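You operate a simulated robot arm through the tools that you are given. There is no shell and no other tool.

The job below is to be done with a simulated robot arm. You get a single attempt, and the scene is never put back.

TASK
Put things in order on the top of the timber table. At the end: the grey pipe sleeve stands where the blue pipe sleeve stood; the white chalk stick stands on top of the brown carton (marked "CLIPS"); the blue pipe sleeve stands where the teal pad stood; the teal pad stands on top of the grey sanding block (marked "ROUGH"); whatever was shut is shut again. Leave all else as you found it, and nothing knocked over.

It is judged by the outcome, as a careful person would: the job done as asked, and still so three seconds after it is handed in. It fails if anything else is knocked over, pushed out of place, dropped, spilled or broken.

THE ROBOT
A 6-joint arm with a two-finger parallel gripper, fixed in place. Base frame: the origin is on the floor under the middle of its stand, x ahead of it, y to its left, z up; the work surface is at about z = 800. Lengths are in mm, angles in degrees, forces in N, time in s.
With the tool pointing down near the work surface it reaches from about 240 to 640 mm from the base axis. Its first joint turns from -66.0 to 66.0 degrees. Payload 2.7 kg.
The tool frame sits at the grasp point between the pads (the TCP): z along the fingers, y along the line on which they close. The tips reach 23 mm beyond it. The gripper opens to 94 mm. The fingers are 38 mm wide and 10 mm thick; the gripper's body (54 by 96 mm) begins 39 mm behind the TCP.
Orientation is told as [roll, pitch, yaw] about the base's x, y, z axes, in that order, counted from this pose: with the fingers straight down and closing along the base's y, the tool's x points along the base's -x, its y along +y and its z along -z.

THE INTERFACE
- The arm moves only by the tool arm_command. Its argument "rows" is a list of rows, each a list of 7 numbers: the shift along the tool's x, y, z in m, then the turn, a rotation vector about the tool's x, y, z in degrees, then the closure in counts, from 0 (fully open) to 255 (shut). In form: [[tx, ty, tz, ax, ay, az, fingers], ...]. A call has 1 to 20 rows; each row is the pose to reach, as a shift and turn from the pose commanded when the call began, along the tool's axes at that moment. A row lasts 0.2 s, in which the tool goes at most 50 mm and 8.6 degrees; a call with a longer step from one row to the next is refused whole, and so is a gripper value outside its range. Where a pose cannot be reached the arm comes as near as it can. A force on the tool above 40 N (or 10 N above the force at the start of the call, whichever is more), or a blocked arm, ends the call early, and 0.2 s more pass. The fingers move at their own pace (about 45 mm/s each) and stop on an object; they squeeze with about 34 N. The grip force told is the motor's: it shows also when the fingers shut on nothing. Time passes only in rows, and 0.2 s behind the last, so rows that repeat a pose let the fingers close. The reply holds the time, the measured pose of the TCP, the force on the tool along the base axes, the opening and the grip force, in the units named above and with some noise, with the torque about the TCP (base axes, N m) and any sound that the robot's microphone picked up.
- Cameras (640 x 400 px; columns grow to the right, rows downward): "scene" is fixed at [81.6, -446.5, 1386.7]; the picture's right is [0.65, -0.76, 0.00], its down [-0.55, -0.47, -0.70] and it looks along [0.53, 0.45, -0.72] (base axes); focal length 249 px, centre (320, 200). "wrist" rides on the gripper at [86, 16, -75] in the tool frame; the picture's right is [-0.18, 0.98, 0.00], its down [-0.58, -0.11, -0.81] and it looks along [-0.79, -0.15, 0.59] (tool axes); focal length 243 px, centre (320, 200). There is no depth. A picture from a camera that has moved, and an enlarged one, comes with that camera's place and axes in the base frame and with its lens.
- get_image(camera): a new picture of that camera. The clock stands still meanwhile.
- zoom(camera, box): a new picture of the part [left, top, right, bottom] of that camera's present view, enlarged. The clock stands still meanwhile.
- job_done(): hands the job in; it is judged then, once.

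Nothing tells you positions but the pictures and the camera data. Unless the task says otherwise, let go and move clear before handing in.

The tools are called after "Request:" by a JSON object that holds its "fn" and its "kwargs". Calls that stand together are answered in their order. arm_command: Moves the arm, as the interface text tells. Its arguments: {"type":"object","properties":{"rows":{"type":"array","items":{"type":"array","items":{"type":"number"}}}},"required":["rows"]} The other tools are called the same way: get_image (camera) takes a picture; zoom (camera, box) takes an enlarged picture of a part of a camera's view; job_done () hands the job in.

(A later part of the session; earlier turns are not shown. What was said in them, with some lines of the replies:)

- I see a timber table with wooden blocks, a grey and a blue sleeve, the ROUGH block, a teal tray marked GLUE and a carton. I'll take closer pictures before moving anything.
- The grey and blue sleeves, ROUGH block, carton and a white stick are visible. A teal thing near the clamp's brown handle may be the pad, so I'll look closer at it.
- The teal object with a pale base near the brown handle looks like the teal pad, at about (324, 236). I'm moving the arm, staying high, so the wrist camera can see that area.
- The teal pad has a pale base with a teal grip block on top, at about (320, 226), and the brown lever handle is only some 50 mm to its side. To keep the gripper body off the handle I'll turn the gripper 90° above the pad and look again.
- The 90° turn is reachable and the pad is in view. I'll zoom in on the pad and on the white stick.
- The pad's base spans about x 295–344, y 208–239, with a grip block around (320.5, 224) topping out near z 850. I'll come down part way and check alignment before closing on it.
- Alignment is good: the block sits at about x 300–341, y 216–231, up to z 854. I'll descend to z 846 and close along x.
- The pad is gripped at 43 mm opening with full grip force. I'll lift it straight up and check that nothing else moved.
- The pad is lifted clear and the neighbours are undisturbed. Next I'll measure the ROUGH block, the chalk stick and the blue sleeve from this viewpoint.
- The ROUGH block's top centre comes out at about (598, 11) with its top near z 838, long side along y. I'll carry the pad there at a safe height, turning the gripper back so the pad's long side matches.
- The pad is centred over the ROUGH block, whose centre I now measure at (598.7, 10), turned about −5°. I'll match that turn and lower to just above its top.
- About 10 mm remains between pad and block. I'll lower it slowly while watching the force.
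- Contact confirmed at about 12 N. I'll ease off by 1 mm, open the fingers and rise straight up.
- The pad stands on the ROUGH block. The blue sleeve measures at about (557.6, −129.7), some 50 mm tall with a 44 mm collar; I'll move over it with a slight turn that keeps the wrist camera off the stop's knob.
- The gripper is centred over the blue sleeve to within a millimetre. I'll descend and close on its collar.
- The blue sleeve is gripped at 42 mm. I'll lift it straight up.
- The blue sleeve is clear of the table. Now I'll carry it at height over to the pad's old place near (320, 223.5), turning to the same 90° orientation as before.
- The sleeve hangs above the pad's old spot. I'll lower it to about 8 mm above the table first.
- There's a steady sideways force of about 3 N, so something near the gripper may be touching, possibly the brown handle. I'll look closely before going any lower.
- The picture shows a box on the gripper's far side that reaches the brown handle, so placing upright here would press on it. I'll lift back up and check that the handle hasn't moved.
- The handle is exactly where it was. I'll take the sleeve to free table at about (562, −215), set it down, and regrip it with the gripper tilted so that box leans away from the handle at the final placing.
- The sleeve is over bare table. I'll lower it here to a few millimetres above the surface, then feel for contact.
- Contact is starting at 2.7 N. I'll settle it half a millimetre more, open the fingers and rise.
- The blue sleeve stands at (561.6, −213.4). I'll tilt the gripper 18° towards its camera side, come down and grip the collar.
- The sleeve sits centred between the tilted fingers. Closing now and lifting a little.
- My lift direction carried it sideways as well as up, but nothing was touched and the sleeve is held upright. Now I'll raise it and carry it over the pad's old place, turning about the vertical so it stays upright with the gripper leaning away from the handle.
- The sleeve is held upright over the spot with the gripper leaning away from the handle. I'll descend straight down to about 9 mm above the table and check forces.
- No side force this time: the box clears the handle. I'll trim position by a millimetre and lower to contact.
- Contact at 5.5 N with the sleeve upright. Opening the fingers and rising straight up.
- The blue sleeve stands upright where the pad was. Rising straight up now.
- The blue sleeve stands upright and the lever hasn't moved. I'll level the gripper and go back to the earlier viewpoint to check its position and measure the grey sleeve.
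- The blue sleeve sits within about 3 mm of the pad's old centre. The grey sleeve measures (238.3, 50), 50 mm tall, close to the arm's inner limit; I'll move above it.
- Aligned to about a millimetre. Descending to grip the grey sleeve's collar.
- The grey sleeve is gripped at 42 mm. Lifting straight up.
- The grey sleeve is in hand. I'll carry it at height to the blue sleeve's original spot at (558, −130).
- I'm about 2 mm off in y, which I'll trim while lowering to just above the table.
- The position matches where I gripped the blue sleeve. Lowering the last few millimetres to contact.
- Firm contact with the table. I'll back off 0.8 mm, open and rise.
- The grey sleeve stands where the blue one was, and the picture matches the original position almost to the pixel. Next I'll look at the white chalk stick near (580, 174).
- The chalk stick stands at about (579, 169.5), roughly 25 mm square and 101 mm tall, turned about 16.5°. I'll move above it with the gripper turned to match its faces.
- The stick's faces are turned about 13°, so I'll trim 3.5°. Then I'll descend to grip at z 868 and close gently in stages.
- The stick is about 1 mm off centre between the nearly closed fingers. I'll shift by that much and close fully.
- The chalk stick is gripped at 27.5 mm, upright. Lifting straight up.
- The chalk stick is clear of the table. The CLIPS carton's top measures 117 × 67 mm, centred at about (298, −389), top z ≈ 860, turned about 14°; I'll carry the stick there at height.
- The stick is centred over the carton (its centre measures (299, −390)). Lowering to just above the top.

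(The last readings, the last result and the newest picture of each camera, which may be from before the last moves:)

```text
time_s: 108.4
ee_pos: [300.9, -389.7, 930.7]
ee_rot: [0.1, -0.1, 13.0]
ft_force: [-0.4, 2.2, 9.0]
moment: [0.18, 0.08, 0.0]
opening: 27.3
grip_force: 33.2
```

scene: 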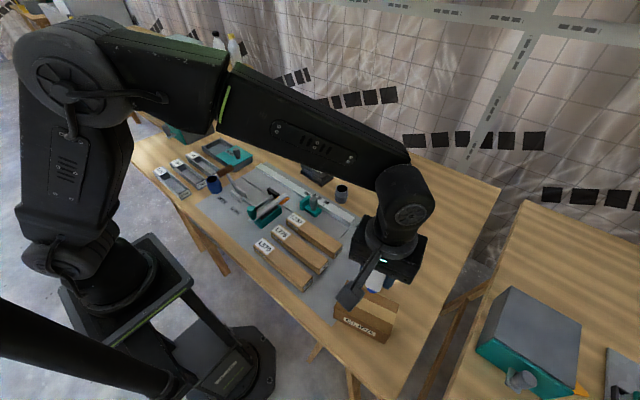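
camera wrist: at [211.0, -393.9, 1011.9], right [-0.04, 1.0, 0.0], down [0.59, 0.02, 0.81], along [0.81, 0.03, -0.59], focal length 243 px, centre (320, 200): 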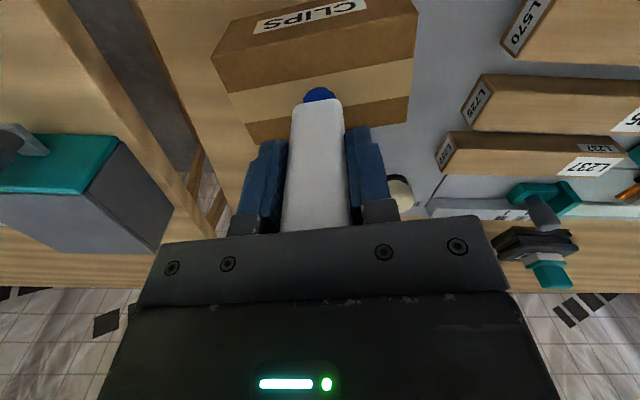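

Contact at 9 N. I'll ease off half a millimetre and open the fingers gradually so the narrow stick isn't disturbed.

Request:
{"fn": "arm_command", "kwargs": {"rows": [[0, 0, -0.0005, 0, 0, 0, 255], [0, 0, -0.0005, 0, 0, 0, 255], [0, 0, -0.0005, 0, 0, 0, 175], [0, 0, -0.0005, 0, 0, 0, 168], [0, 0, -0.0005, 0, 0, 0, 160], [0, 0, -0.0005, 0, 0, 0, 150], [0, 0, -0.0005, 0, 0, 0, 130], [0, 0, -0.0005, 0, 0, 0, 90], [0, 0, -0.0005, 0, 0, 0, 40], [0, 0, -0.0005, 0, 0, 0, 0], [0, 0, -0.0005, 0, 0, 0, 0], [0, 0, -0.0005, 0, 0, 0, 0]]}}

Request:
{"fn": "get_image", "kwargs": {"camera": "wrist"}}

Request:
{"fn": "zoom", "kwargs": {"camera": "scene", "box": [310, 240, 420, 350]}}

```text
time_s: 111.0
ee_pos: [299.3, -388.6, 929.9]
ee_rot: [0.0, -0.1, 13.0]
ft_force: [0.6, -0.3, 0.1]
moment: [0.0, -0.04, 0.03]
opening: 94.0
grip_force: 0.1
```

```text
taken
camera wrist: at [211.9, -393.1, 1003.9], right [-0.04, 1.0, 0.0], down [0.59, 0.02, 0.81], along [0.81, 0.03, -0.59], focal length 243 px, centre (320, 200)
```

wrist: 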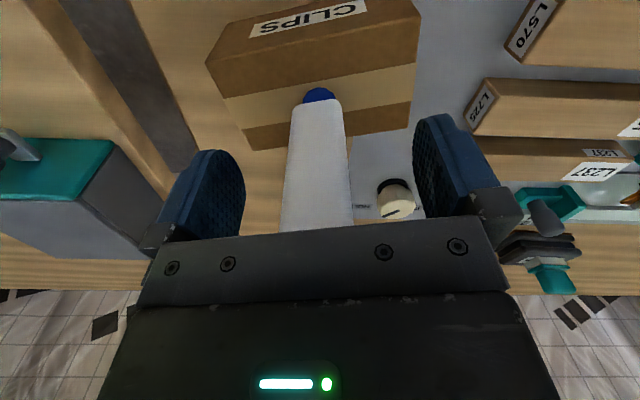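

```text
3.64 times, centred on (365, 295) of scene
camera zoom: at [81.6, -446.5, 1386.7], right [0.65, -0.76, 0.0], down [-0.55, -0.47, -0.7], along [0.53, 0.45, -0.72], focal length 905 px, centre (156, -146)
```

zoom: 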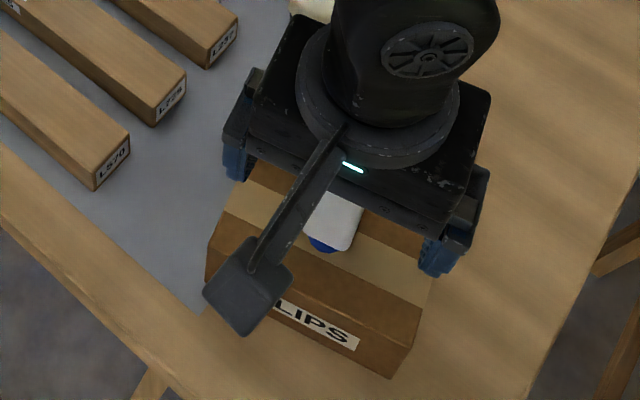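

The stick stands free on the carton. Rising straight up, slowly at first.

Request:
{"fn": "arm_command", "kwargs": {"rows": [[0, 0, -0.008, 0, 0, 0, 0], [0, 0, -0.022, 0, 0, 0, 0], [0, 0, -0.042, 0, 0, 0, 0], [0, 0, -0.065, 0, 0, 0, 0], [0, 0, -0.09, 0, 0, 0, 0], [0, 0, -0.115, 0, 0, 0, 0], [0, 0, -0.14, 0, 0, 0, 0], [0, 0, -0.14, 0, 0, 0, 0]]}}

Request:
{"fn": "get_image", "kwargs": {"camera": "wrist"}}

Request:
{"fn": "zoom", "kwargs": {"camera": "scene", "box": [310, 220, 430, 350]}}

```text
time_s: 112.8
ee_pos: [300.6, -388.3, 1068.6]
ee_rot: [0.1, -0.1, 13.0]
ft_force: [0.6, -0.6, -0.6]
moment: [0.03, -0.01, 0.03]
opening: 94.0
grip_force: 0.1
```

```text
taken
camera wrist: at [212.2, -393.0, 1143.2], right [-0.04, 1.0, 0.0], down [0.59, 0.02, 0.81], along [0.81, 0.03, -0.59], focal length 243 px, centre (320, 200)
```

wrist: 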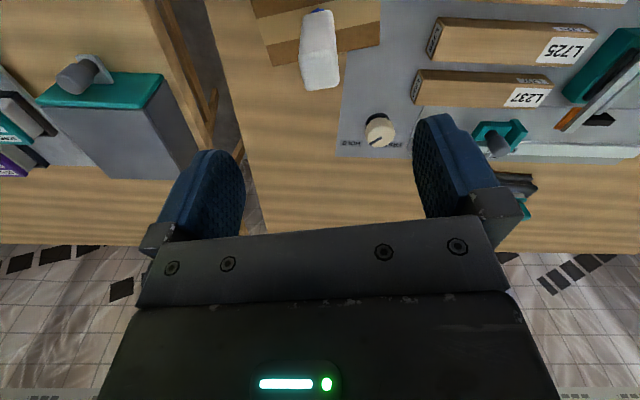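

```text
3.08 times, centred on (370, 285) of scene
camera zoom: at [81.6, -446.5, 1386.7], right [0.65, -0.76, 0.0], down [-0.55, -0.47, -0.7], along [0.53, 0.45, -0.72], focal length 766 px, centre (166, -62)
```

zoom: 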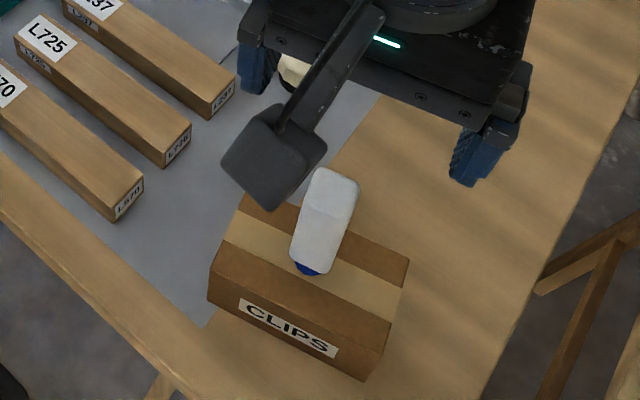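

The stick is standing on the carton. I'll raise the arm and move it back to about the start pose to review the whole scene.

Request:
{"fn": "arm_command", "kwargs": {"rows": [[0, 0, -0.03, 0, 0, 0, 0], [-0.002, 0.008, -0.06, 0, 0, 0, 0], [-0.009, 0.03, -0.073, 0, 0, 1, 0], [-0.018, 0.06, -0.073, 0, 0, 2, 0], [-0.028, 0.093, -0.073, 0, 0, 3, 0], [-0.038, 0.127, -0.073, 0, 0, 4, 0], [-0.049, 0.162, -0.073, 0, 0, 5, 0], [-0.06, 0.198, -0.073, 0, 0, 6, 0], [-0.0705, 0.234, -0.073, 0, 0, 7, 0], [-0.0815, 0.27, -0.073, 0, 0, 8, 0], [-0.092, 0.306, -0.073, 0, 0, 9.5, 0], [-0.103, 0.342, -0.073, 0, 0, 11, 0], [-0.112, 0.373, -0.073, 0, 0, 12, 0], [-0.119, 0.396, -0.073, 0, 0, 13, 0], [-0.1234, 0.4098, -0.073, 0, 0, 13, 0], [-0.1234, 0.4098, -0.073, 0, 0, 13, 0]]}}

Request:
{"fn": "get_image", "kwargs": {"camera": "scene"}}

Request:
{"fn": "get_image", "kwargs": {"camera": "wrist"}}

Request:
{"fn": "zoom", "kwargs": {"camera": "scene", "box": [316, 240, 412, 350]}}

Request:
{"fn": "zoom", "kwargs": {"camera": "scene", "box": [180, 160, 340, 260]}}

Request:
{"fn": "zoom", "kwargs": {"camera": "scene", "box": [240, 120, 400, 220]}}

Request:
{"fn": "zoom", "kwargs": {"camera": "scene", "box": [120, 90, 280, 190]}}

```text
time_s: 116.2
ee_pos: [326.9, 39.9, 1143.5]
ee_rot: [0.1, -0.1, 0.0]
ft_force: [0.0, 0.0, -0.1]
moment: [0.01, 0.01, 0.02]
opening: 93.8
grip_force: 0.0
```

```text
taken
```

scene: 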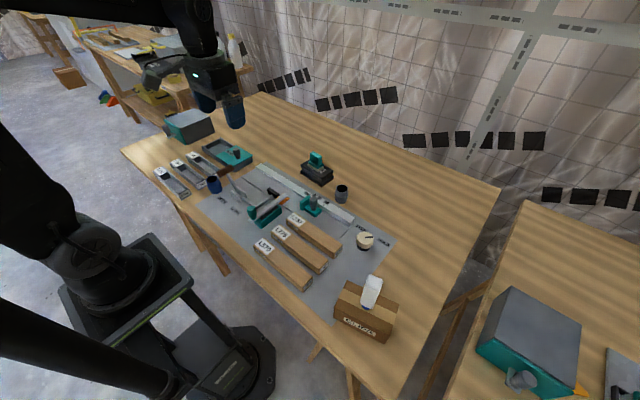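

```text
taken
camera wrist: at [240.5, 53.7, 1217.6], right [0.18, 0.98, 0.0], down [0.58, -0.11, 0.81], along [0.79, -0.15, -0.59], focal length 243 px, centre (320, 200)
```

wrist: 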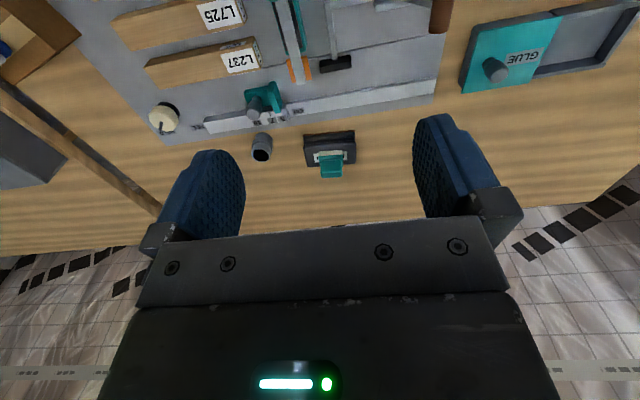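

```text
3.64 times, centred on (364, 295) of scene
camera zoom: at [81.6, -446.5, 1386.7], right [0.65, -0.76, 0.0], down [-0.55, -0.47, -0.7], along [0.53, 0.45, -0.72], focal length 905 px, centre (160, -146)
```

zoom: 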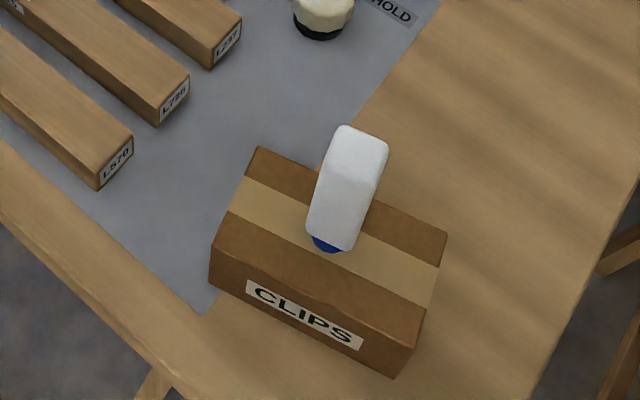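

```text
4.00 times, centred on (260, 210) of scene
camera zoom: at [81.6, -446.5, 1386.7], right [0.65, -0.76, 0.0], down [-0.55, -0.47, -0.7], along [0.53, 0.45, -0.72], focal length 996 px, centre (560, 160)
```

zoom: 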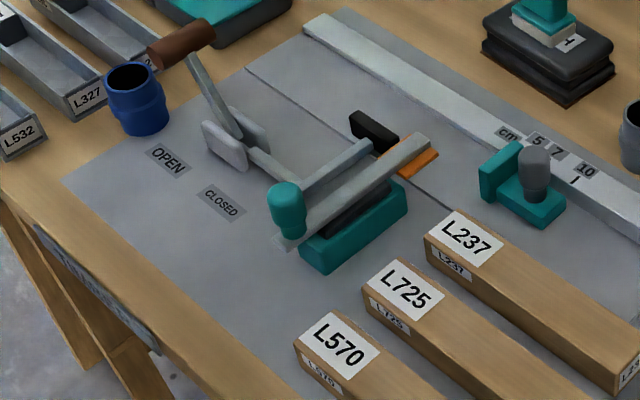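

```text
4.00 times, centred on (320, 170) of scene
camera zoom: at [81.6, -446.5, 1386.7], right [0.65, -0.76, 0.0], down [-0.55, -0.47, -0.7], along [0.53, 0.45, -0.72], focal length 996 px, centre (320, 320)
```

zoom: 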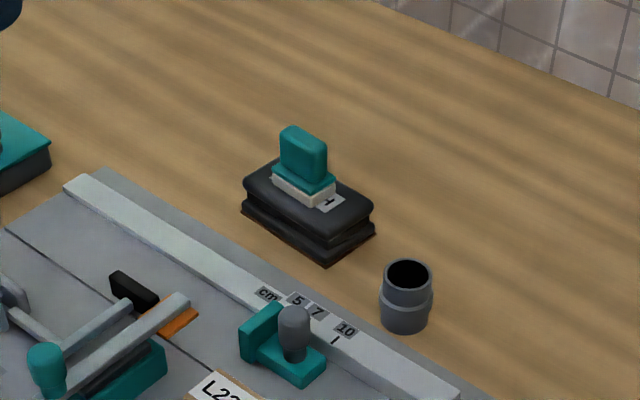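

```text
4.00 times, centred on (200, 140) of scene
camera zoom: at [81.6, -446.5, 1386.7], right [0.65, -0.76, 0.0], down [-0.55, -0.47, -0.7], along [0.53, 0.45, -0.72], focal length 996 px, centre (800, 440)
```

zoom: 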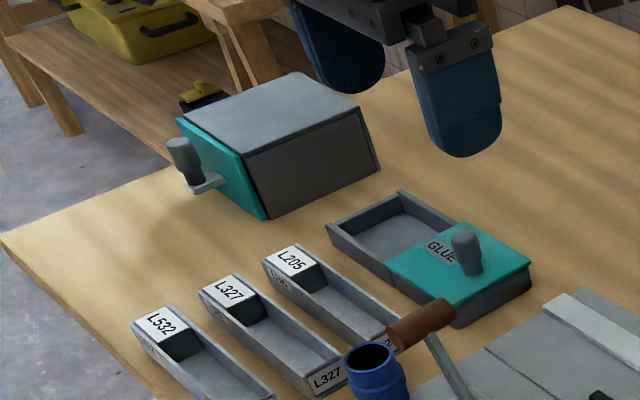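

Everything checks out:
- **Grey sleeve:** it stands at the blue sleeve's old place.
- **Blue sleeve:** it stands at the pad's old place, a few millimetres off its old centre.
- **Teal pad:** it stands on the ROUGH block.
- **Chalk stick:** it stands on the CLIPS carton. I took the upright white stick with the blue end to be the chalk.

The lever, trays and boxes look unmoved, nothing shut was opened, and the arm is clear, so I'm handing in.

Request:
{"fn": "job_done", "kwargs": {}}

```text
The job is handed in.
```

I've handed the job in with all four items placed as asked, and the last pictures show everything upright. The judge's result hasn't come back.

- **Grey sleeve:** it stands where the blue sleeve stood, within about 1 mm.
- **Blue sleeve:** it stands where the teal pad stood, but about 3 to 7 mm off the pad's old centre. I left it there because moving it again risked bumping the brown lever handle beside it.
- **Teal pad:** it stands on the ROUGH block, near the middle.
- **Chalk stick:** it stands upright at the middle of the CLIPS carton. I took the white stick with the blue end to be the chalk. It was the only white stick in view, and I did not look inside the GLUE box or the drawer cabinet.

While I was first placing the blue sleeve, the gripper pressed lightly against the brown lever handle, at about 3 N. I backed off, set the sleeve down on bare table and gripped it again at an angle. The pictures show the handle did not move.

I opened nothing, so everything that was shut is still shut. The arm is back near its starting position.
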